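You operate a simulated robot arm through the tools that you are given. There is no shell and no other tool.

Carry out the task below with a simulated two-armed robot. There is one attempt and no reset: what you move stays moved.

Task
The red oiler gauge is in the red: feed it properly and watch it drop to green.
Fine: open the white oil tap fully, set its knob to its tag, screw down the rack cup next to it till grease shows, shut its funnel lid.

It is judged by the outcome, as a careful person would: the job done as asked, and still so three seconds after it is handed in. It fails if anything else is knocked over, pushed out of place, dropped, spilled or broken. A push-on lid holds only when it is set on centred and level and pressed home; a screw cap is set on level and turned clockwise until tight.

Robot
Two 7-joint arms with fingered hands on one trunk that stands fixed in place. Base frame: the origin is at the foot of the trunk, x ahead of it, y to its left, z up. Units: m, degrees, N and s.
The left shoulder is at [0.021, 0.208, 1.373], the right one opposite. Each reaches about 1.152 m from its shoulder. Payload 5 kg a hand.
The tool frame of a hand sits at the grasp point between the pads (the TCP): z along the fingers, y along the line on which they close. The tips reach 0.048 m beyond it. The gripper opens to 0.16 m; its body begins 0.056 m behind the TCP. The gripper is a hand of 4 fingers: y runs from the thumb to the fingers, the wrist lies at [-0.026, -0.142, -0.252] in the tool frame.
Orientation is told as [roll, pitch, yaw] about the base's x, y, z axes, in that order, counted from this pose: with the fingers straight down and the wrist toward the robot, the tool's x, y and z point along [0, 1, 0], [1, 0, 0] and [0, 0, -1] of the base frame.

Tools
- The arms move only by the tool drive_tool. It takes "left_increments", "right_increments" or both (then of equal length, played together; a hand with none holds still); each is one flat list of numbers, 6 for each row, row after row: the shift along the base's x, y, z in units of 200 mm (1.0 is 200 mm), then the turn, a rotation vector about the base's x, y, z in units of 120 degrees (1.0 is 120 degrees). In form: [dx, dy, dz, rx, ry, rz, dx, dy, dz, rx, ry, rz, ...]. A call has 1 to 20 rows; each row is the pose to reach, as a shift and turn from the pose commanded when the call began. A call with a number of a shift or a turn outside -1 to 1 is refused whole. A row lasts 0.2 s, in which the tool goes at most 0.05 m and 8.6 degrees; a call with a longer step from one row to the next is refused whole. Where a pose cannot be reached the arm comes as near as it can. A force on the tool above 40 N (or 10 N above the force at the start of the call, whichever is more), or a blocked arm, ends the call early, and 0.2 s more pass. In this call time passes only in rows, and 0.2 s behind the last. It gives the time, the measured TCP pose, the force on the tool (base axes), the opening and the grip force at its end, in the units of the frame above (readings bear some noise), with the torque about the TCP (base axes, N m) and any sound that the robot's microphone picked up.
- Cameras (640 x 400 px; columns grow to the right, rows downward): "scene" is now at [0.0923, -0.03, 1.5756]; the picture's right is [-0.38, -0.92, 0.00], its down [-0.47, 0.20, -0.86] and it looks along [0.79, -0.33, -0.51] (base axes); focal length 265 px, centre (320, 200). "left" rides on the left gripper at [-0.087, -0.133, -0.189] in its tool frame; the picture's right is [-0.83, -0.26, 0.49], its down [0.51, -0.71, 0.49] and it looks along [0.22, 0.66, 0.72] (tool axes); focal length 238 px, centre (320, 200). "right" rides on the right gripper at [0.087, -0.133, -0.189] in its tool frame; the picture's right is [-0.83, 0.26, -0.49], its down [-0.51, -0.71, 0.49] and it looks along [-0.22, 0.66, 0.72] (tool axes); focal length 238 px, centre (320, 200). There is no depth. A picture from a camera that has moved, and an enlarged one, comes with that camera's place and axes in the base frame and with its lens. The place of the scene camera against the robot may be out by one fixed shift of up to 0.012 m in any direction.
- snapshot(camera): a new picture of that camera. The clock stands still meanwhile.
- move_column(by): moves the trunk up (or, below 0, down) by that many m; the arms and the scene camera ride with it, the base frame stays. It gives what a move gives, with no picture.
- curl_fingers(index, middle, ring, thumb_bend, thumb_turn, hand): sets how far each is bent, from 0 (flat) to 100 (curled in); at 30 the hand is open as for a grip, at 70 the pads meet at the TCP. One left out holds its place. A second passes; each finger stops where it meets its share of the squeeze, and holds until it gets a number again. It is the only way to open and close the hand. It gives what a move gives, with no picture; readings hold the bend of each and the force on the fingers (four entries, about 0 where the hand has none), thumb and palm. thumb_turn goes from beside the hand (0) to across from the fingers (100), as for a grip.
- head_to(pan, tilt): turns the head with the scene camera to pan (to the left, within 86 degrees either way) and tilt (down, from -29 to 69), counted from straight ahead of the robot. It gives what a move gives.
- close_up(camera, box): a new picture of the part [left, top, right, bottom] of that camera's present view, enlarged. The clock stands still meanwhile.
- close_job(): hands the job in; it is judged then, once.

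Nothing tells you positions but the pictures and the camera data. Unless the task says otherwise, let go and move clear before handing in.

The tools are called as name(argument=value, ...) on one line, values as JSON. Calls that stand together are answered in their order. drive_tool: Moves the arms, as the interface text tells. Its arguments: {"type":"object","properties":{"left_increments":{"type":"array","items":{"type":"number"}},"right_increments":{"type":"array","items":{"type":"number"}}},"required":[]} The other tools are called the same way: move_column (by) moves the trunk up or down; curl_fingers (index, middle, ring, thumb_bend, thumb_turn, hand) moves the fingers one by one; head_to (pan, tilt) turns the head that bears the scene camera; snapshot (camera) takes a picture; close_up (camera, box) takes an enlarged picture of a part of a camera's view; close_job () hands the job in.

At the start:

```text
time_s: 0.0
left_tool_pos: [0.7995, 0.0576, 1.4564]
left_tcp_rot: [0.1, 0.0, 0.1]
left_force: [0.3, -0.4, 0.3]
left_moment: [0.02, -0.01, -0.02]
left_gripper_width: 0.1595
left_finger_force: 0.0
left_shape: jaw
left_bend: [30.0, 30.0, 30.0, 30.0, 98.0]
left_finger forces: [0.0, 0.0, 0.1, 0.0, 0.0, 0.0]
right_tool_pos: [0.5961, -0.5939, 1.422]
right_tcp_rot: [0.0, 0.0, 0.0]
right_force: [-0.2, 0.3, -0.6]
right_moment: [0.0, 0.0, -0.01]
right_gripper_width: 0.1594
right_finger_force: 0.0
right_shape: jaw
right_bend: [30.0, 30.0, 30.0, 30.0, 98.0]
right_finger forces: [0.1, 0.1, 0.1, 0.1, 0.0, 0.0]
trunk travel left (down, up): [-0.375, 0.315]
head pan, tilt (commanded): [-22.6, 30.8]
```

scene: 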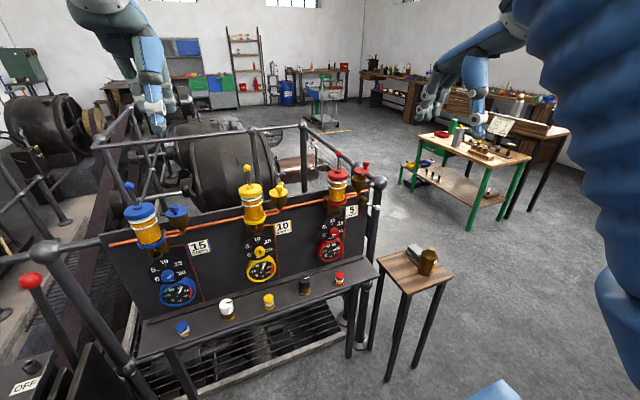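
right: 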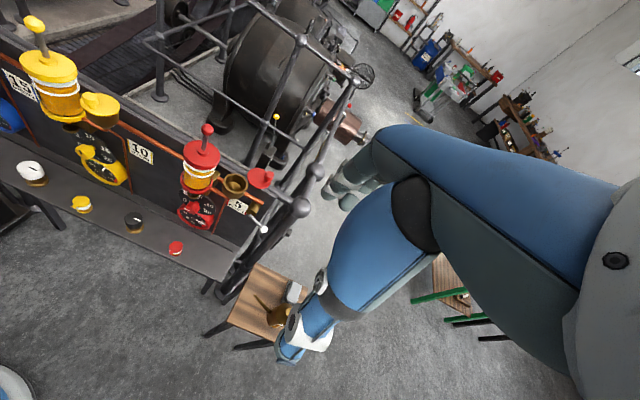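
left: 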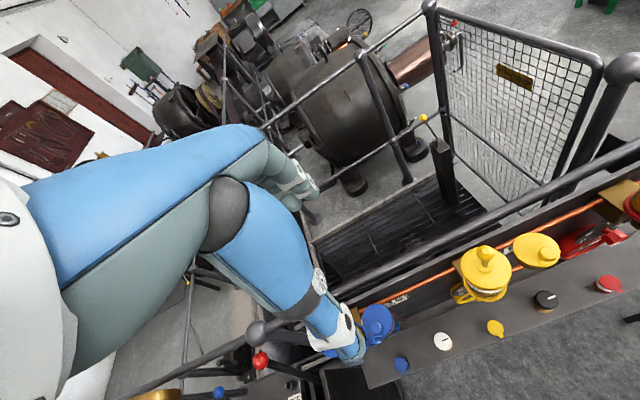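

I see a panel with three oilers (blue, yellow, red), dials, tags 15/10/5, funnels and a rack of small cups beneath. I'll take close-up views before moving anything.

close_up(camera="scene", box=[290, 140, 400, 220])

close_up(camera="scene", box=[280, 210, 400, 300])

close_up(camera="right", box=[140, 110, 320, 270])

close_up(camera="scene", box=[120, 150, 380, 340])

close_up(camera="scene", box=[380, 230, 470, 300])

close_up(camera="left", box=[340, 160, 640, 400])

```text
5.00 times, centred on (345, 180) of scene
camera zoom: at [0.0923, -0.03, 1.5756], right [-0.38, -0.92, 0.0], down [-0.47, 0.2, -0.86], along [0.79, -0.33, -0.51], focal length 1324 px, centre (195, 300)
```

zoom: 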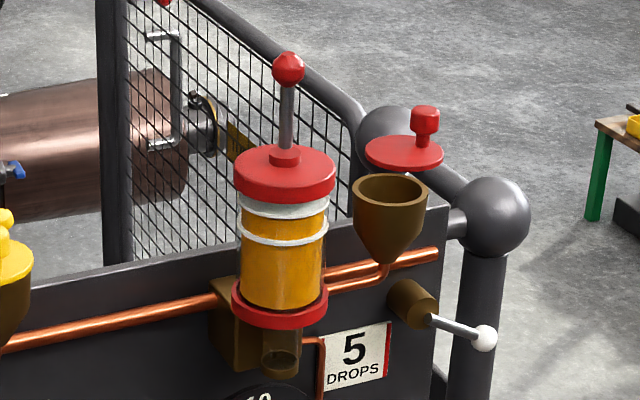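

```text
4.44 times, centred on (340, 255) of scene
camera zoom: at [0.0923, -0.03, 1.5756], right [-0.38, -0.92, 0.0], down [-0.47, 0.2, -0.86], along [0.79, -0.33, -0.51], focal length 1177 px, centre (231, -44)
```

zoom: 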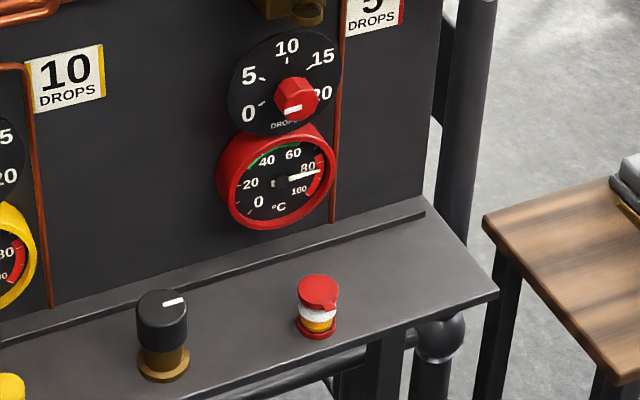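

```text
2.50 times, centred on (230, 190) of right
camera zoom: at [0.4636, -0.5073, 1.6122], right [0.26, -0.83, 0.49], down [-0.71, -0.51, -0.49], along [0.66, -0.22, -0.72], focal length 596 px, centre (545, 225)
```

zoom: 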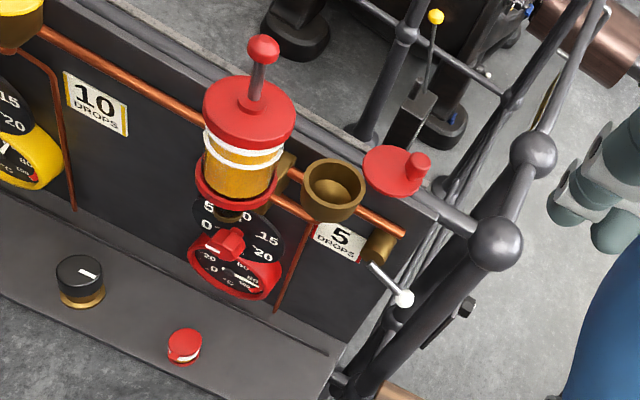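

```text
2.11 times, centred on (250, 245) of scene
camera zoom: at [0.0923, -0.03, 1.5756], right [-0.38, -0.92, 0.0], down [-0.47, 0.2, -0.86], along [0.79, -0.33, -0.51], focal length 558 px, centre (467, 105)
```

zoom: 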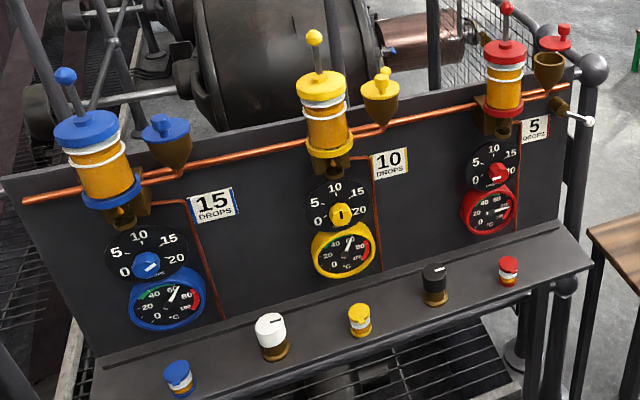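

```text
5.71 times, centred on (425, 265) of scene
camera zoom: at [0.0923, -0.03, 1.5756], right [-0.38, -0.92, 0.0], down [-0.47, 0.2, -0.86], along [0.79, -0.33, -0.51], focal length 1513 px, centre (-280, -171)
```

zoom: 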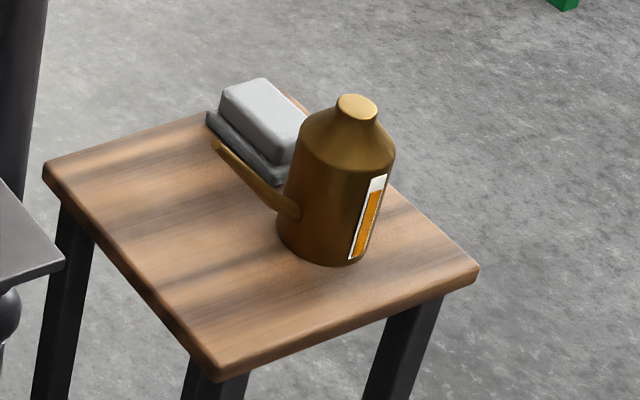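

```text
1.67 times, centred on (490, 280) of left
camera zoom: at [0.6679, -0.028, 1.6449], right [-0.26, -0.83, -0.49], down [-0.71, 0.51, -0.49], along [0.66, 0.22, -0.72], focal length 397 px, centre (37, 67)
```

zoom: 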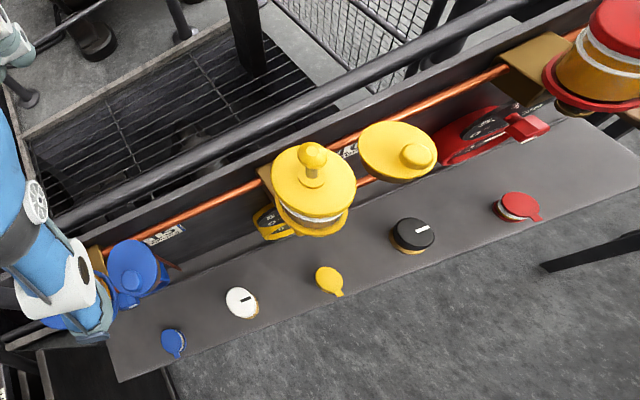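

The red oiler sits near [0.77, -0.37], its knob near z 0.97, the white-balled tap at about [0.80, -0.56, 1.03], and the black rack cup and small red cup near z 0.82. I'll zoom further to understand each part.

close_up(camera="scene", box=[328, 262, 352, 292])

close_up(camera="scene", box=[290, 268, 324, 302])

close_up(camera="scene", box=[314, 214, 356, 266])

close_up(camera="scene", box=[350, 155, 395, 220])

close_up(camera="scene", box=[210, 290, 240, 325])

close_up(camera="scene", box=[262, 175, 300, 215])

close_up(camera="right", box=[225, 160, 285, 240])

```text
13.33 times, centred on (340, 277) of scene
camera zoom: at [0.0923, -0.03, 1.5756], right [-0.38, -0.92, 0.0], down [-0.47, 0.2, -0.86], along [0.79, -0.33, -0.51], focal length 3531 px, centre (53, -827)
```

zoom: 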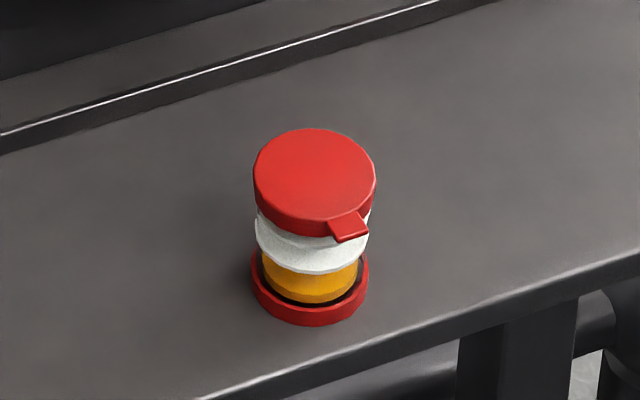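

```text
11.76 times, centred on (307, 285) of scene
camera zoom: at [0.0923, -0.03, 1.5756], right [-0.38, -0.92, 0.0], down [-0.47, 0.2, -0.86], along [0.79, -0.33, -0.51], focal length 3116 px, centre (473, -800)
```

zoom: 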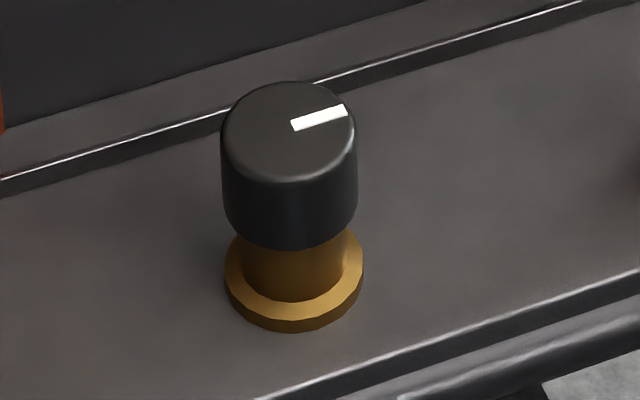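

```text
7.69 times, centred on (335, 240) of scene
camera zoom: at [0.0923, -0.03, 1.5756], right [-0.38, -0.92, 0.0], down [-0.47, 0.2, -0.86], along [0.79, -0.33, -0.51], focal length 2037 px, centre (205, -108)
```

zoom: 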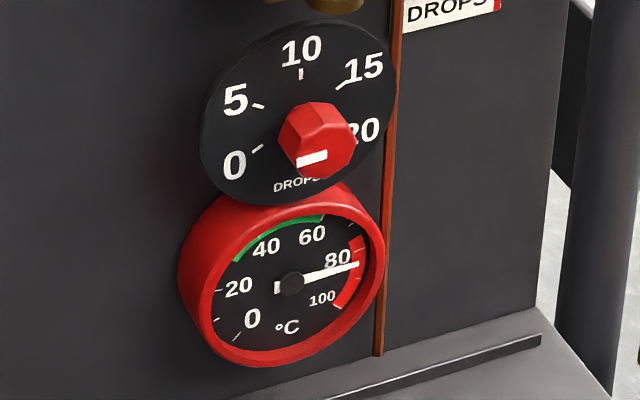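

```text
6.15 times, centred on (372, 188) of scene
camera zoom: at [0.0923, -0.03, 1.5756], right [-0.38, -0.92, 0.0], down [-0.47, 0.2, -0.86], along [0.79, -0.33, -0.51], focal length 1630 px, centre (-3, 277)
```

zoom: 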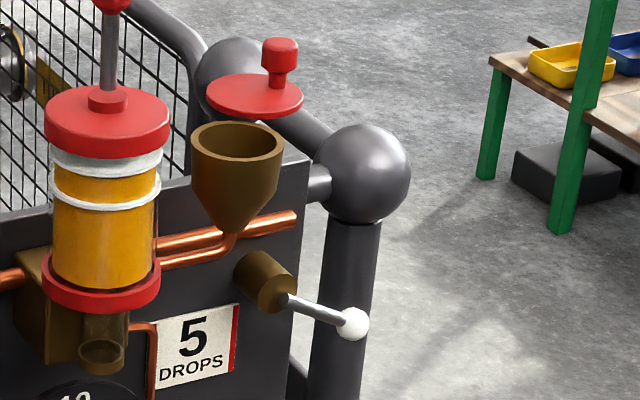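

```text
11.43 times, centred on (225, 308) of scene
camera zoom: at [0.0923, -0.03, 1.5756], right [-0.38, -0.92, 0.0], down [-0.47, 0.2, -0.86], along [0.79, -0.33, -0.51], focal length 3027 px, centre (1406, -1029)
```

zoom: 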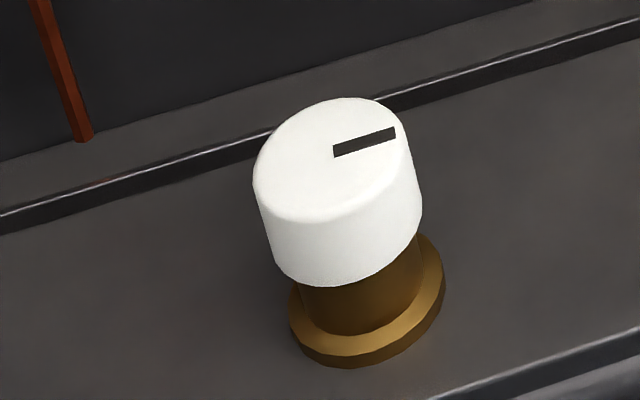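

```text
10.00 times, centred on (281, 195) of scene
camera zoom: at [0.0923, -0.03, 1.5756], right [-0.38, -0.92, 0.0], down [-0.47, 0.2, -0.86], along [0.79, -0.33, -0.51], focal length 2648 px, centre (710, 250)
```

zoom: 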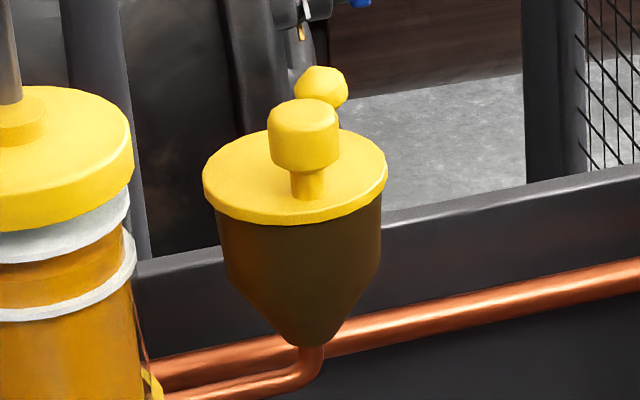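

```text
5.00 times, centred on (255, 200) of right
camera zoom: at [0.4636, -0.5073, 1.6122], right [0.26, -0.83, 0.49], down [-0.71, -0.51, -0.49], along [0.66, -0.22, -0.72], focal length 1192 px, centre (645, 200)
```

zoom: 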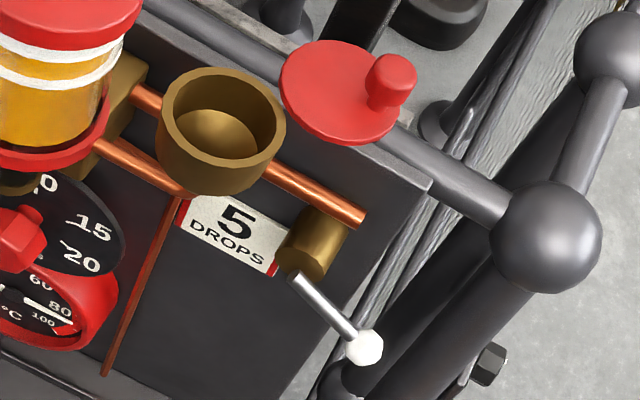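

The lever of the white tap points right and about 30° down, and the red knob seems to sit at 0. I'll compare the small coloured cups and the black/white cups to determine which are grease cups.

close_up(camera="scene", box=[168, 312, 200, 342])

close_up(camera="scene", box=[254, 286, 284, 316])

close_up(camera="left", box=[470, 275, 570, 350])

close_up(camera="right", box=[110, 195, 200, 265])

close_up(camera="right", box=[5, 150, 105, 220])

close_up(camera="scene", box=[240, 215, 290, 285])

close_up(camera="scene", box=[145, 245, 205, 310])

close_up(camera="right", box=[175, 180, 220, 235])

```text
13.33 times, centred on (184, 327) of scene
camera zoom: at [0.0923, -0.03, 1.5756], right [-0.38, -0.92, 0.0], down [-0.47, 0.2, -0.86], along [0.79, -0.33, -0.51], focal length 3531 px, centre (2133, -1493)
```

zoom: 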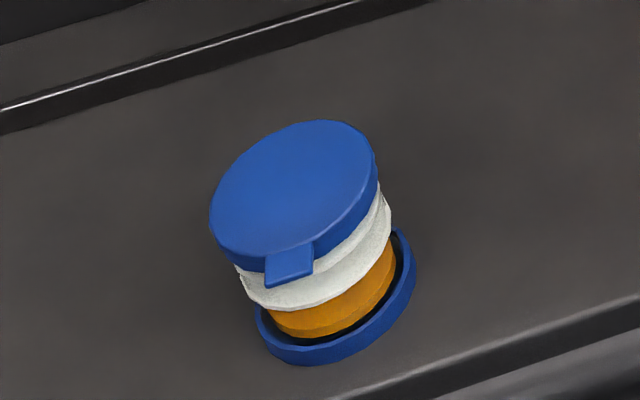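

```text
13.33 times, centred on (269, 301) of scene
camera zoom: at [0.0923, -0.03, 1.5756], right [-0.38, -0.92, 0.0], down [-0.47, 0.2, -0.86], along [0.79, -0.33, -0.51], focal length 3531 px, centre (1000, -1147)
```

zoom: 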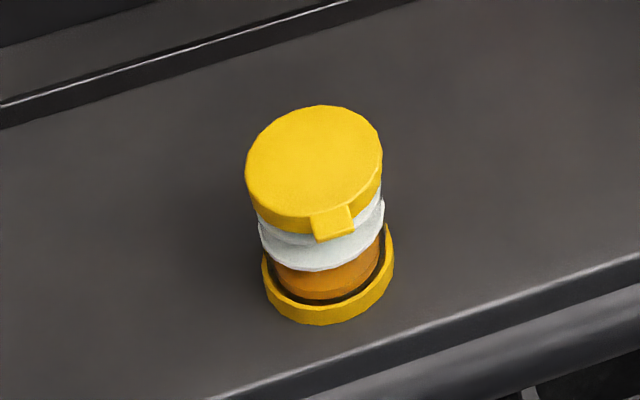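

```text
5.33 times, centred on (520, 312) of left
camera zoom: at [0.6679, -0.028, 1.6449], right [-0.26, -0.83, -0.49], down [-0.71, 0.51, -0.49], along [0.66, 0.22, -0.72], focal length 1271 px, centre (-747, -400)
```

zoom: 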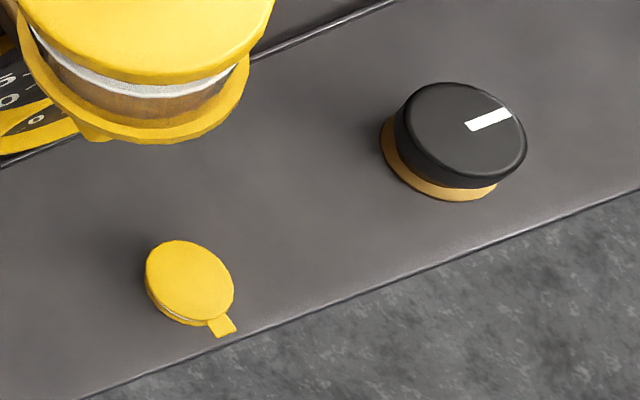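

```text
5.71 times, centred on (155, 230) of right
camera zoom: at [0.4636, -0.5073, 1.6122], right [0.26, -0.83, 0.49], down [-0.71, -0.51, -0.49], along [0.66, -0.22, -0.72], focal length 1362 px, centre (1263, 29)
```

zoom: 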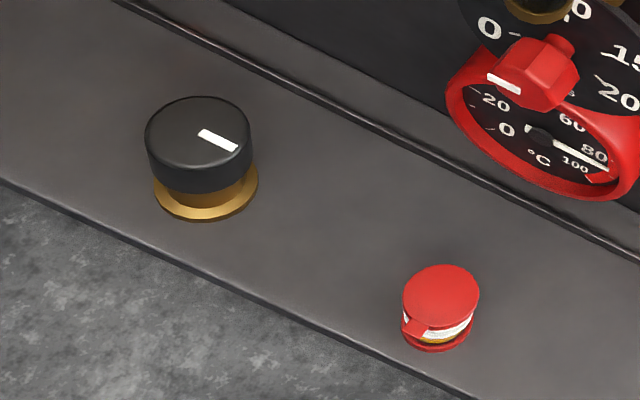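

```text
5.71 times, centred on (55, 185) of right
camera zoom: at [0.4636, -0.5073, 1.6122], right [0.26, -0.83, 0.49], down [-0.71, -0.51, -0.49], along [0.66, -0.22, -0.72], focal length 1362 px, centre (1834, 286)
```

zoom: 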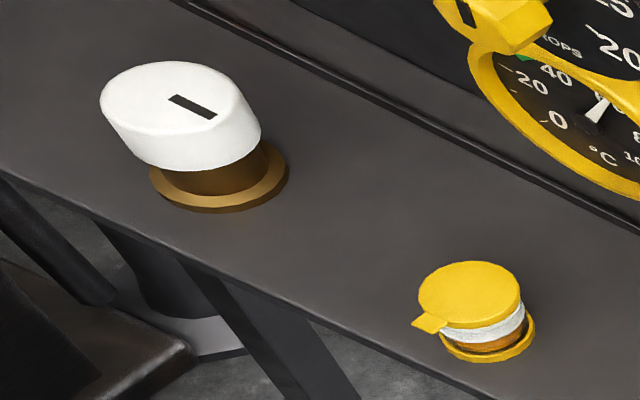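

```text
5.71 times, centred on (265, 250) of scene
camera zoom: at [0.0923, -0.03, 1.5756], right [-0.38, -0.92, 0.0], down [-0.47, 0.2, -0.86], along [0.79, -0.33, -0.51], focal length 1513 px, centre (634, -86)
```

zoom: 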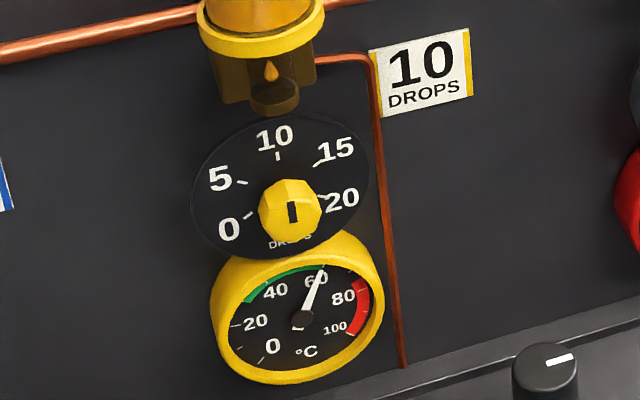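

```text
6.15 times, centred on (175, 278) of scene
camera zoom: at [0.0923, -0.03, 1.5756], right [-0.38, -0.92, 0.0], down [-0.47, 0.2, -0.86], along [0.79, -0.33, -0.51], focal length 1630 px, centre (1212, -277)
```

zoom: 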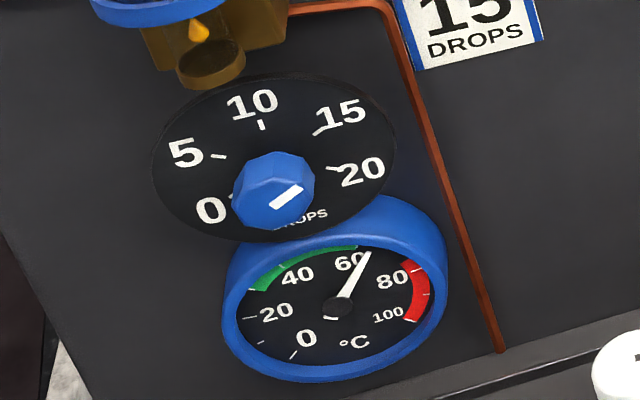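

```text
7.27 times, centred on (198, 208) of right
camera zoom: at [0.4636, -0.5073, 1.6122], right [0.26, -0.83, 0.49], down [-0.71, -0.51, -0.49], along [0.66, -0.22, -0.72], focal length 1734 px, centre (1211, 146)
```

zoom: 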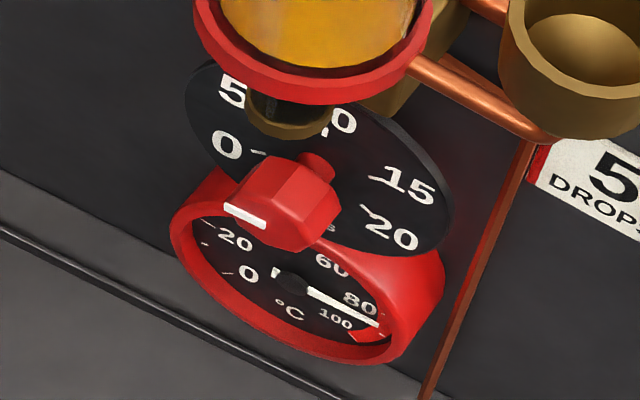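

Blue and yellow oilers drip (amber drop visible) and read green, while red shows no drop. The small coloured jars are identical in all three positions, so the black screw cap beside red appears to be the grease cup; I'll zoom on the tap and funnel lid for details.

close_up(camera="scene", box=[360, 188, 384, 212])

close_up(camera="right", box=[240, 195, 280, 240])

close_up(camera="right", box=[215, 160, 280, 205])

close_up(camera="scene", box=[345, 155, 375, 185])

close_up(camera="scene", box=[318, 195, 350, 225])

close_up(camera="right", box=[75, 85, 130, 130])

```text
16.00 times, centred on (372, 200) of scene
camera zoom: at [0.0923, -0.03, 1.5756], right [-0.38, -0.92, 0.0], down [-0.47, 0.2, -0.86], along [0.79, -0.33, -0.51], focal length 4237 px, centre (-512, 200)
```

zoom: 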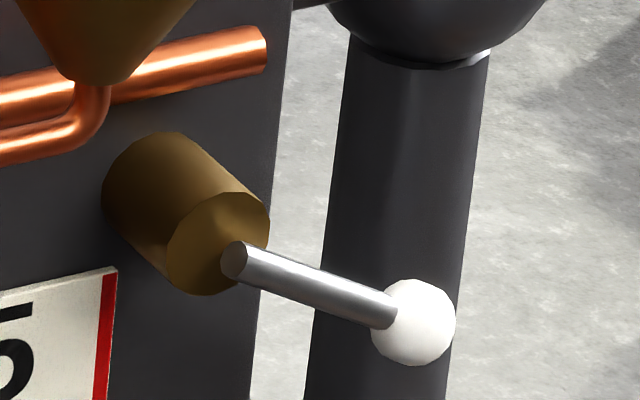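

```text
8.89 times, centred on (260, 218) of right
camera zoom: at [0.4636, -0.5073, 1.6122], right [0.26, -0.83, 0.49], down [-0.71, -0.51, -0.49], along [0.66, -0.22, -0.72], focal length 2119 px, centre (853, 44)
```

zoom: 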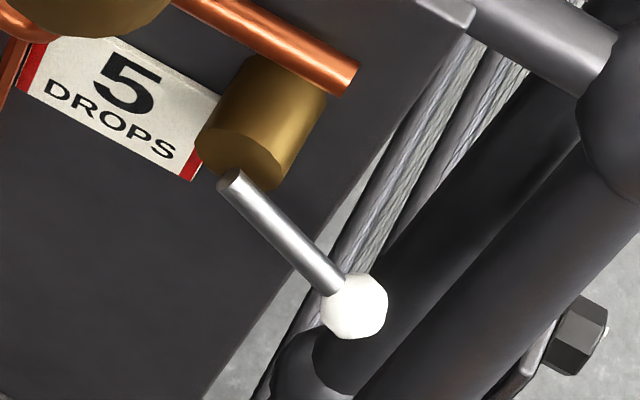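

```text
8.89 times, centred on (248, 182) of right
camera zoom: at [0.4636, -0.5073, 1.6122], right [0.26, -0.83, 0.49], down [-0.71, -0.51, -0.49], along [0.66, -0.22, -0.72], focal length 2119 px, centre (964, 356)
```

zoom: 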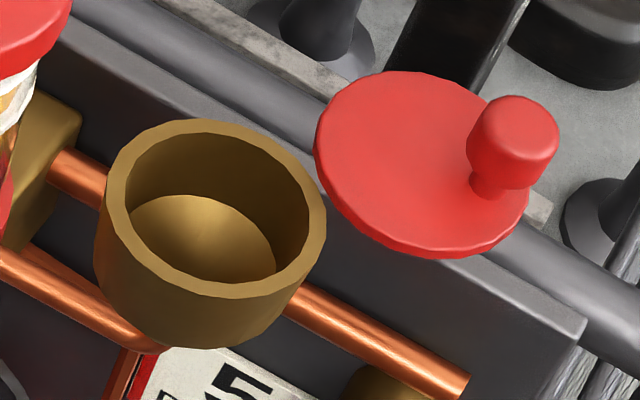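

```text
13.33 times, centred on (360, 170) of scene
camera zoom: at [0.0923, -0.03, 1.5756], right [-0.38, -0.92, 0.0], down [-0.47, 0.2, -0.86], along [0.79, -0.33, -0.51], focal length 3531 px, centre (-213, 600)
```

zoom: 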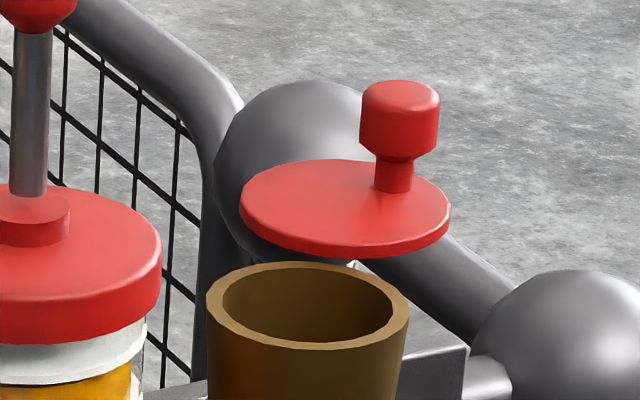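

```text
13.33 times, centred on (334, 210) of scene
camera zoom: at [0.0923, -0.03, 1.5756], right [-0.38, -0.92, 0.0], down [-0.47, 0.2, -0.86], along [0.79, -0.33, -0.51], focal length 3531 px, centre (133, 67)
```

zoom: 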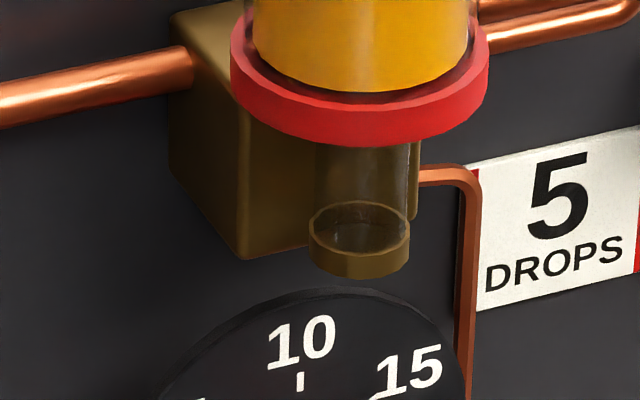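

```text
8.89 times, centred on (102, 108) of right
camera zoom: at [0.4636, -0.5073, 1.6122], right [0.26, -0.83, 0.49], down [-0.71, -0.51, -0.49], along [0.66, -0.22, -0.72], focal length 2119 px, centre (2253, 1022)
```

zoom: 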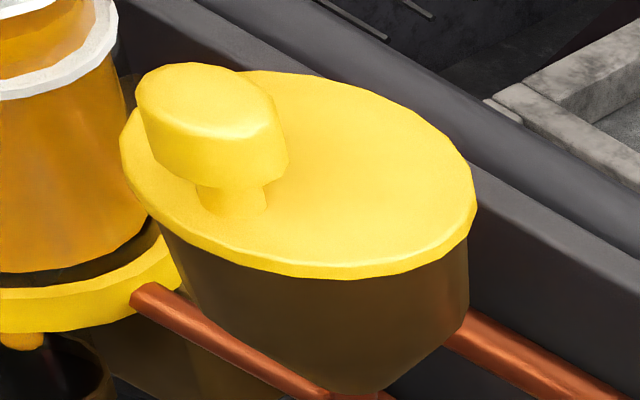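

I take the red lid to swivel about a vertical pin at the back of the funnel (about [0.803, -0.458]) and to be swung open to the right. Next I look at the right hand's shape to plan finger use.

close_up(camera="scene", box=[390, 20, 550, 130])

close_up(camera="right", box=[240, 220, 400, 390])

close_up(camera="scene", box=[100, 0, 240, 140])

```text
3.64 times, centred on (470, 75) of scene
camera zoom: at [0.0923, -0.03, 1.5756], right [-0.38, -0.92, 0.0], down [-0.47, 0.2, -0.86], along [0.79, -0.33, -0.51], focal length 963 px, centre (-226, 654)
```

zoom: 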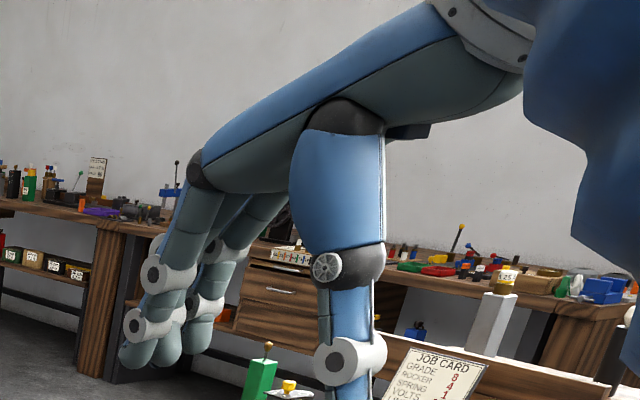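

```text
2.35 times, centred on (320, 305) of right
camera zoom: at [0.4636, -0.5073, 1.6122], right [0.26, -0.83, 0.49], down [-0.71, -0.51, -0.49], along [0.66, -0.22, -0.72], focal length 561 px, centre (320, -47)
```

zoom: 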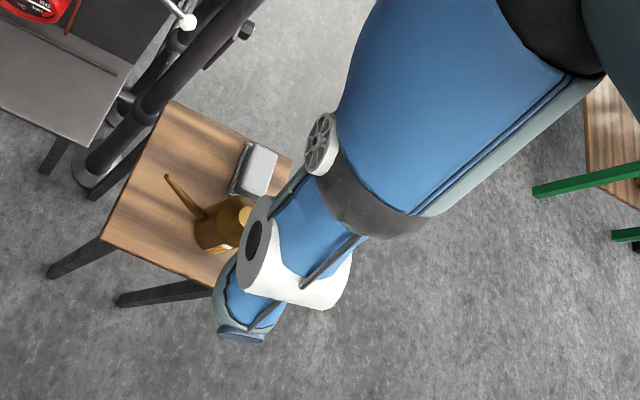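

```text
2.86 times, centred on (170, 70) of scene
camera zoom: at [0.0923, -0.03, 1.5756], right [-0.38, -0.92, 0.0], down [-0.47, 0.2, -0.86], along [0.79, -0.33, -0.51], focal length 757 px, centre (749, 571)
```

zoom: 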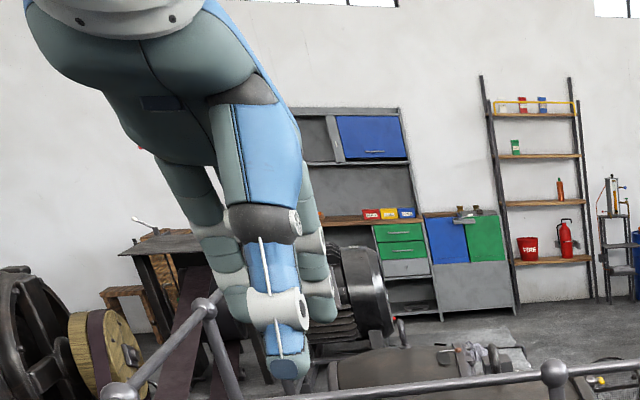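

The plan: bring the right hand forward-pointing to cradle the white tap ball (at about [0.80, -0.56, 1.03]) and push it upward/anticlockwise. First I turn the right hand to point forward in free space.

drive_tool(right_increments=[0, 0, -0.09, 0, -0.068, 0, 0, 0, -0.18, 0, -0.136, 0, 0, 0, -0.27, 0, -0.204, 0, 0, 0, -0.36, 0, -0.272, 0, 0, 0, -0.45, 0, -0.34, 0, 0, 0, -0.54, 0, -0.408, 0, 0, 0, -0.63, 0, -0.476, 0, 0, 0, -0.72, 0, -0.544, 0, 0, 0, -0.81, 0, -0.612, 0, 0, 0, -0.9, 0, -0.68, 0, 0, 0, -1.0, 0, -0.75, 0])

snapshot(camera="scene")

snapshot(camera="right")

```text
time_s: 2.4
left_tool_pos: [0.799, 0.0542, 1.4575]
left_tcp_rot: [0.1, 0.0, 0.0]
left_force: [-1.2, -3.8, 0.3]
left_moment: [0.34, -0.05, 0.07]
left_gripper_width: 0.1596
left_finger_force: 0.0
left_shape: jaw
left_bend: [30.0, 30.0, 30.0, 30.0, 98.0]
left_finger forces: [0.0, 0.0, 0.0, 0.1, 0.0, 0.0]
right_tool_pos: [0.5945, -0.5979, 1.2207]
right_tcp_rot: [157.1, -89.9, -157.1]
right_force: [0.9, 0.7, 0.6]
right_moment: [-0.05, 0.03, 0.03]
right_gripper_width: 0.1599
right_finger_force: 0.2
right_shape: jaw
right_bend: [30.0, 30.0, 30.0, 30.0, 97.0]
right_finger forces: [0.0, 0.0, 0.0, 0.0, 0.0, 0.1]
trunk travel left (down, up): [-0.375, 0.315]
head pan, tilt (commanded): [-22.6, 30.8]
```

```text
taken
camera scene: at [0.0915, -0.0336, 1.5755], right [-0.38, -0.92, 0.0], down [-0.47, 0.2, -0.86], along [0.79, -0.33, -0.51], focal length 265 px, centre (320, 200)
```

scene: 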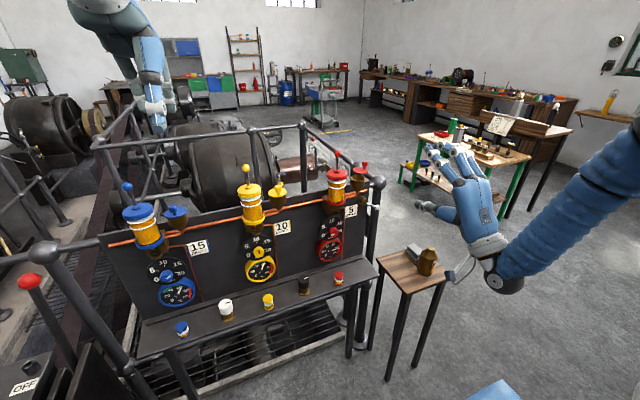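

```text
taken
camera right: at [0.4072, -0.5102, 1.0895], right [-0.49, -0.83, 0.26], down [0.49, -0.51, -0.71], along [0.72, -0.22, 0.66], focal length 238 px, centre (320, 200)
```

right: 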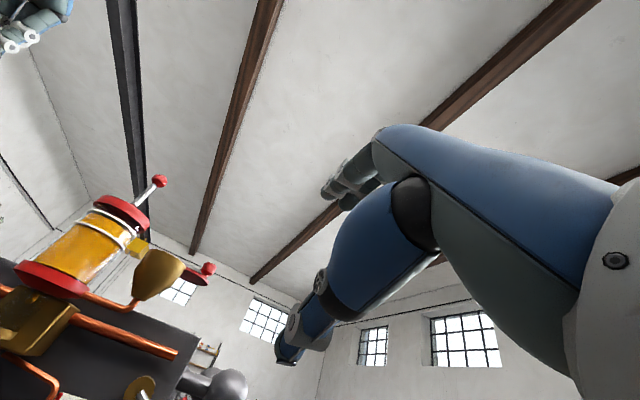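

The hand now points forward with the thumb below. I'll inspect its finger geometry from the scene camera.

close_up(camera="scene", box=[400, 120, 540, 220])

close_up(camera="right", box=[0, 160, 260, 400])

```text
4.00 times, centred on (470, 170) of scene
camera zoom: at [0.0915, -0.0336, 1.5755], right [-0.38, -0.92, 0.0], down [-0.47, 0.2, -0.86], along [0.79, -0.33, -0.51], focal length 1059 px, centre (-280, 320)
```

zoom: 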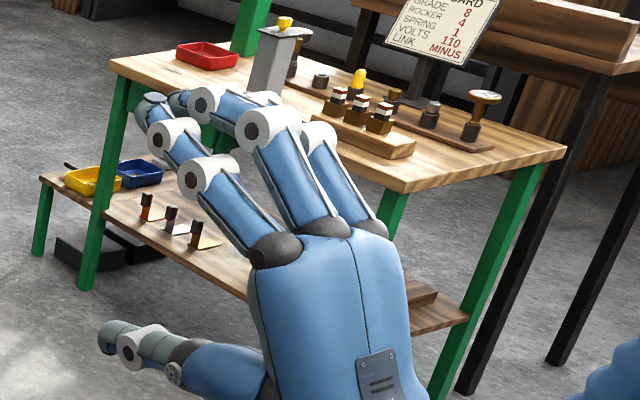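

```text
1.67 times, centred on (130, 280) of right
camera zoom: at [0.4072, -0.5102, 1.0895], right [-0.49, -0.83, 0.26], down [0.49, -0.51, -0.71], along [0.72, -0.22, 0.66], focal length 397 px, centre (637, 67)
```

zoom: 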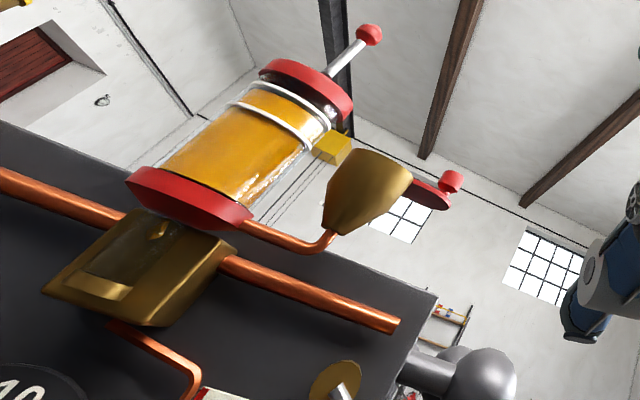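

I'll curl the right fingers away into a fist, keeping the thumb out, to see whether the thumb can act as a pusher under the tap ball.

curl_fingers(hand="right", index=100, middle=100, ring=100, thumb_bend=20)

close_up(camera="scene", box=[400, 120, 540, 220])

snapshot(camera="right")

snapshot(camera="left")

```text
time_s: 3.4
left_tool_pos: [0.7995, 0.0573, 1.4568]
left_tcp_rot: [0.0, 0.0, 0.0]
left_force: [0.8, 0.2, 0.1]
left_moment: [0.03, 0.02, 0.01]
left_gripper_width: 0.1595
left_finger_force: 0.1
left_shape: jaw
left_bend: [30.0, 30.0, 30.0, 30.0, 98.0]
left_finger forces: [0.1, 0.1, 0.1, 0.0, 0.0, 0.1]
right_tool_pos: [0.5964, -0.5954, 1.2214]
right_tcp_rot: [69.6, -90.0, -69.7]
right_force: [-0.4, -0.6, -1.0]
right_moment: [-0.02, 0.03, 0.02]
right_gripper_width: 0.1135
right_finger_force: 0.0
right_shape: fingers
right_bend: [99.0, 100.0, 100.0, 20.0, 97.0]
right_finger forces: [0.1, 0.0, 0.0, 0.0, 0.1, 0.0]
trunk travel left (down, up): [-0.375, 0.315]
head pan, tilt (commanded): [-22.6, 30.8]
```

```text
4.00 times, centred on (470, 170) of scene
camera zoom: at [0.0922, -0.0307, 1.5756], right [-0.38, -0.92, 0.0], down [-0.47, 0.2, -0.86], along [0.79, -0.33, -0.51], focal length 1059 px, centre (-280, 320)
```

zoom: 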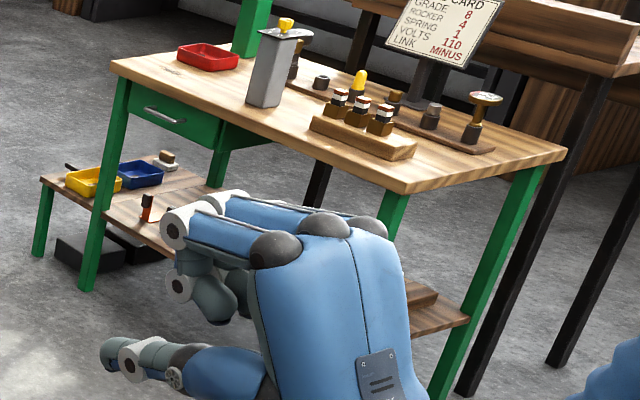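

```text
taken
camera right: at [0.4075, -0.5078, 1.0907], right [-0.49, -0.83, 0.26], down [0.49, -0.51, -0.71], along [0.72, -0.22, 0.66], focal length 238 px, centre (320, 200)
```

right: 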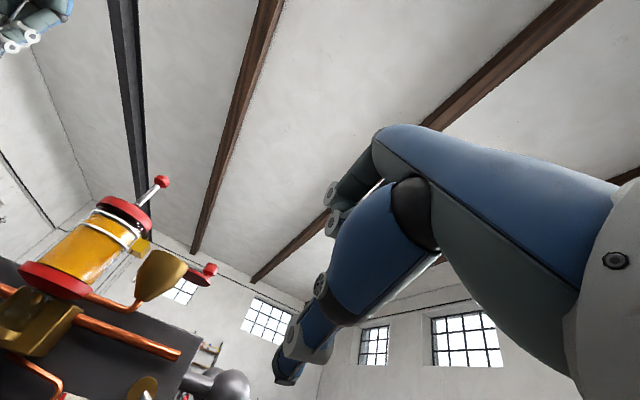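

```text
taken
camera left: at [0.6678, -0.0287, 1.6449], right [-0.26, -0.83, -0.49], down [-0.71, 0.51, -0.49], along [0.66, 0.22, -0.72], focal length 238 px, centre (320, 200)
```

left: 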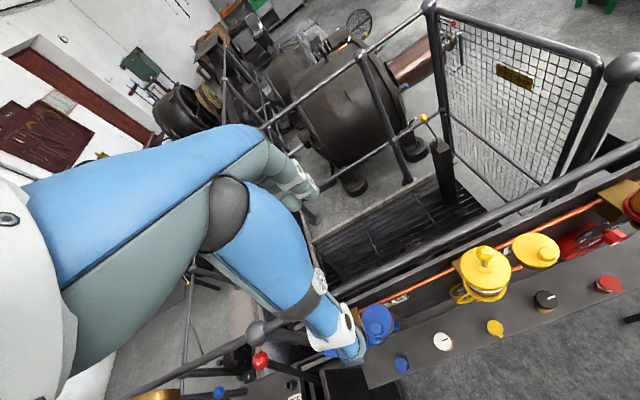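

The thumb makes a good pusher, its tip about 0.04 m ahead and 0.11 m below the TCP. I'll bring the hand forward and down so the thumb is in front of and below the tap ball.

drive_tool(right_increments=[0.05, 0.02, -0.12, 0, 0, 0, 0.12, 0.05, -0.26, 0, 0, 0, 0.2, 0.08, -0.4, 0, 0, 0, 0.28, 0.11, -0.53, 0, 0, 0, 0.35, 0.14, -0.66, 0, 0, 0, 0.4, 0.16, -0.7, 0, 0, 0])

snapshot(camera="scene")

close_up(camera="scene", box=[340, 150, 460, 250])

snapshot(camera="right")

```text
time_s: 4.8
left_tool_pos: [0.8005, 0.0581, 1.4562]
left_tcp_rot: [0.0, 0.0, 0.0]
left_force: [0.2, 0.0, -0.1]
left_moment: [-0.01, 0.03, -0.01]
left_gripper_width: 0.1593
left_finger_force: 0.0
left_shape: jaw
left_bend: [30.0, 30.0, 30.0, 30.0, 98.0]
left_finger forces: [0.1, 0.0, 0.0, 0.0, 0.0, 0.1]
right_tool_pos: [0.6767, -0.5628, 1.0818]
right_tcp_rot: [146.2, -89.9, -146.2]
right_force: [0.5, -0.5, 0.9]
right_moment: [-0.03, -0.03, -0.02]
right_gripper_width: 0.1171
right_finger_force: 0.0
right_shape: fingers
right_bend: [100.0, 100.0, 100.0, 20.0, 97.0]
right_finger forces: [0.0, 0.1, 0.1, 0.0, 0.0, 0.0]
trunk travel left (down, up): [-0.375, 0.315]
head pan, tilt (commanded): [-22.6, 30.8]
```

```text
taken
camera scene: at [0.0926, -0.0298, 1.5756], right [-0.38, -0.92, 0.0], down [-0.47, 0.2, -0.86], along [0.79, -0.33, -0.51], focal length 265 px, centre (320, 200)
```

scene: 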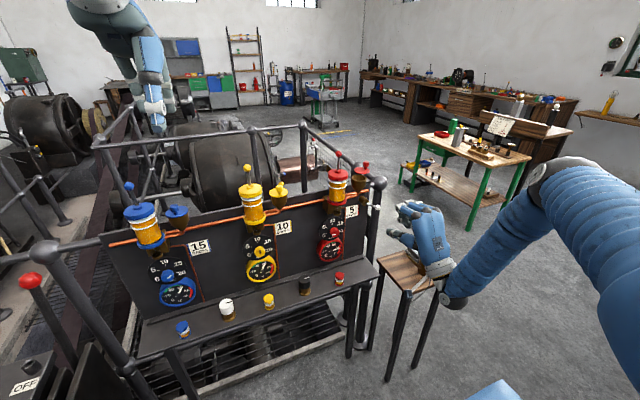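

```text
4.00 times, centred on (400, 200) of scene
camera zoom: at [0.0926, -0.0298, 1.5756], right [-0.38, -0.92, 0.0], down [-0.47, 0.2, -0.86], along [0.79, -0.33, -0.51], focal length 1059 px, centre (0, 200)
```

zoom: 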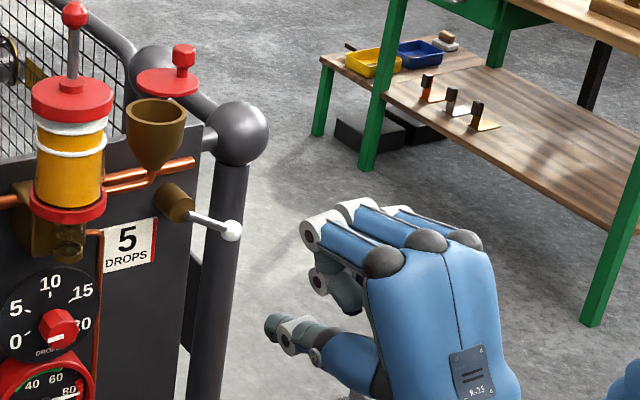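

```text
taken
camera right: at [0.488, -0.4751, 0.9508], right [-0.49, -0.83, 0.26], down [0.49, -0.51, -0.71], along [0.72, -0.22, 0.66], focal length 238 px, centre (320, 200)
```

right: 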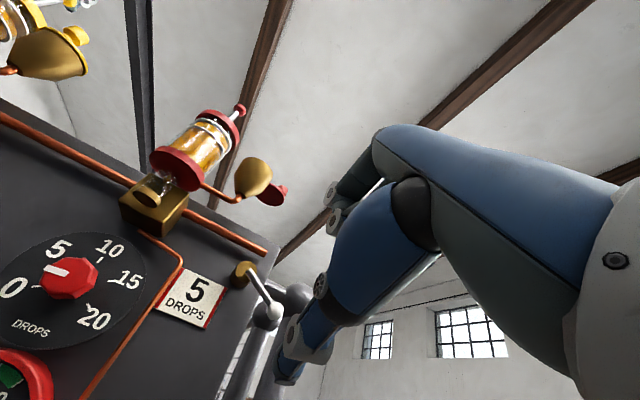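

The thumb is now below the ball's height and lined up in y. I'll advance about 0.10 m so the thumb passes under the ball.

drive_tool(right_increments=[0.12, 0, 0, 0, 0, 0, 0.24, 0, 0, 0, 0, 0, 0.36, 0, 0, 0, 0, 0, 0.48, 0, 0, 0, 0, 0])

close_up(camera="scene", box=[340, 150, 460, 250])

snapshot(camera="right")

```text
time_s: 5.8
left_tool_pos: [0.8018, 0.0592, 1.4565]
left_tcp_rot: [0.0, 0.0, 0.0]
left_force: [0.3, 1.5, -0.3]
left_moment: [-0.08, 0.06, -0.01]
left_gripper_width: 0.16
left_finger_force: 0.1
left_shape: jaw
left_bend: [30.0, 30.0, 30.0, 30.0, 98.0]
left_finger forces: [0.0, 0.0, 0.1, 0.0, 0.0, 0.0]
right_tool_pos: [0.7732, -0.5618, 1.0801]
right_tcp_rot: [0.2, -89.9, -0.2]
right_force: [-0.3, -1.1, -1.6]
right_moment: [-0.03, -0.01, 0.03]
right_gripper_width: 0.1171
right_finger_force: 0.1
right_shape: fingers
right_bend: [100.0, 100.0, 100.0, 20.0, 97.0]
right_finger forces: [0.0, 0.0, 0.0, 0.1, 0.1, 0.0]
trunk travel left (down, up): [-0.375, 0.315]
head pan, tilt (commanded): [-22.6, 30.8]
```

```text
4.00 times, centred on (400, 200) of scene
camera zoom: at [0.0934, -0.0297, 1.5755], right [-0.38, -0.92, 0.0], down [-0.47, 0.2, -0.86], along [0.79, -0.33, -0.51], focal length 1059 px, centre (0, 200)
```

zoom: 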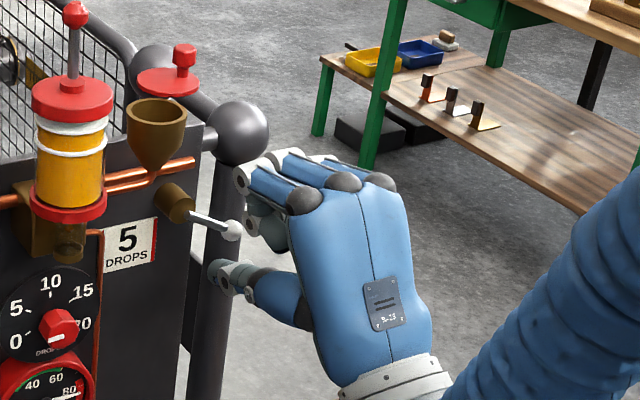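

```text
taken
camera right: at [0.584, -0.4752, 0.9499], right [-0.49, -0.83, 0.26], down [0.49, -0.51, -0.71], along [0.72, -0.22, 0.65], focal length 238 px, centre (320, 200)
```

right: 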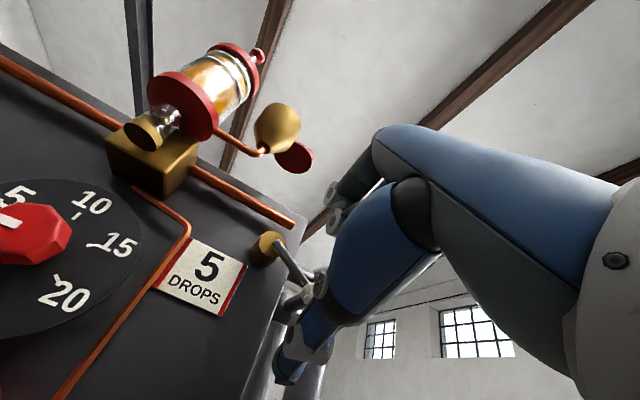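

The thumb is under the ball. I'll lift gently and watch the lever.

drive_tool(right_increments=[0, 0, 0.05, 0, 0, 0, 0, 0, 0.1, 0, 0, 0, 0, 0, 0.15, 0, 0, 0, 0, 0, 0.2, 0, 0, 0, 0, 0, 0.25, 0, 0, 0])

close_up(camera="scene", box=[340, 150, 460, 250])

```text
time_s: 7.0
left_tool_pos: [0.7994, 0.0596, 1.4567]
left_tcp_rot: [0.0, 0.1, 0.0]
left_force: [0.3, -0.2, -0.5]
left_moment: [-0.03, -0.02, 0.0]
left_gripper_width: 0.1597
left_finger_force: 0.1
left_shape: jaw
left_bend: [30.0, 30.0, 30.0, 30.0, 98.0]
left_finger forces: [0.0, 0.0, 0.1, 0.0, 0.1, 0.0]
right_tool_pos: [0.7715, -0.5617, 1.1324]
right_tcp_rot: [142.6, -90.0, -142.6]
right_force: [-0.4, -0.3, -0.4]
right_moment: [-0.04, 0.04, -0.02]
right_gripper_width: 0.1179
right_finger_force: 0.3
right_shape: fingers
right_bend: [100.0, 100.0, 100.0, 19.0, 98.0]
right_finger forces: [0.0, 0.0, 0.0, 0.0, 0.8, 0.0]
trunk travel left (down, up): [-0.375, 0.315]
head pan, tilt (commanded): [-22.6, 30.8]
```

```text
4.00 times, centred on (400, 200) of scene
camera zoom: at [0.0921, -0.03, 1.5756], right [-0.38, -0.92, 0.0], down [-0.47, 0.2, -0.86], along [0.79, -0.33, -0.51], focal length 1059 px, centre (0, 200)
```

zoom: 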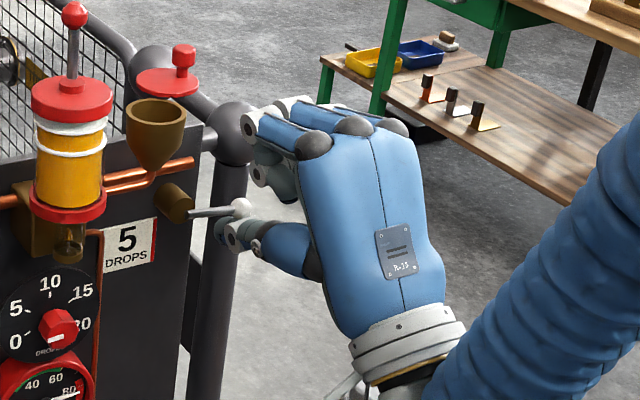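

The lever moves easily and is about horizontal now. I'll keep lifting to find the stop.

drive_tool(right_increments=[0, 0, 0.05, 0, 0, 0, 0, 0.01, 0.1, 0, 0, 0, 0, 0.02, 0.15, 0, 0, 0, 0, 0.03, 0.2, 0, 0, 0])

close_up(camera="scene", box=[340, 150, 460, 250])

close_up(camera="right", box=[100, 60, 360, 300])

```text
time_s: 8.0
left_tool_pos: [0.8032, 0.0567, 1.455]
left_tcp_rot: [0.1, 0.0, 0.0]
left_force: [0.1, -0.3, -0.2]
left_moment: [0.03, 0.01, 0.0]
left_gripper_width: 0.1594
left_finger_force: 0.2
left_shape: jaw
left_bend: [30.0, 30.0, 30.0, 30.0, 98.0]
left_finger forces: [0.1, 0.0, 0.1, 0.1, 0.0, 0.0]
right_tool_pos: [0.7729, -0.5586, 1.1678]
right_tcp_rot: [5.2, -89.5, -5.3]
right_force: [-3.0, 1.9, -29.2]
right_moment: [0.18, 0.73, 0.02]
right_gripper_width: 0.1253
right_finger_force: 12.6
right_shape: fingers
right_bend: [100.0, 100.0, 100.0, 6.0, 96.0]
right_finger forces: [0.1, 0.0, 0.0, 0.1, 25.4, 0.0]
trunk travel left (down, up): [-0.375, 0.315]
head pan, tilt (commanded): [-22.6, 30.8]
```

```text
4.00 times, centred on (400, 200) of scene
camera zoom: at [0.095, -0.0319, 1.5751], right [-0.38, -0.92, 0.0], down [-0.47, 0.2, -0.86], along [0.79, -0.33, -0.51], focal length 1059 px, centre (0, 200)
```

zoom: 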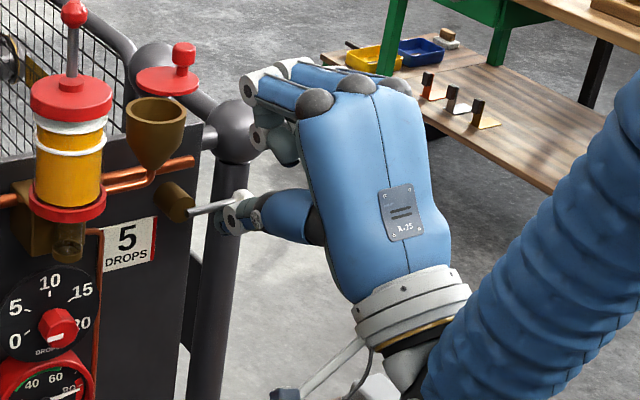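

```text
1.67 times, centred on (230, 180) of right
camera zoom: at [0.5831, -0.4703, 1.0367], right [-0.48, -0.83, 0.26], down [0.48, -0.51, -0.71], along [0.73, -0.22, 0.65], focal length 397 px, centre (470, 233)
```

zoom: 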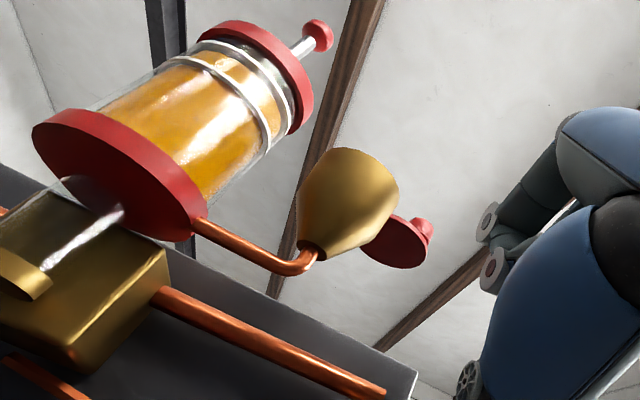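

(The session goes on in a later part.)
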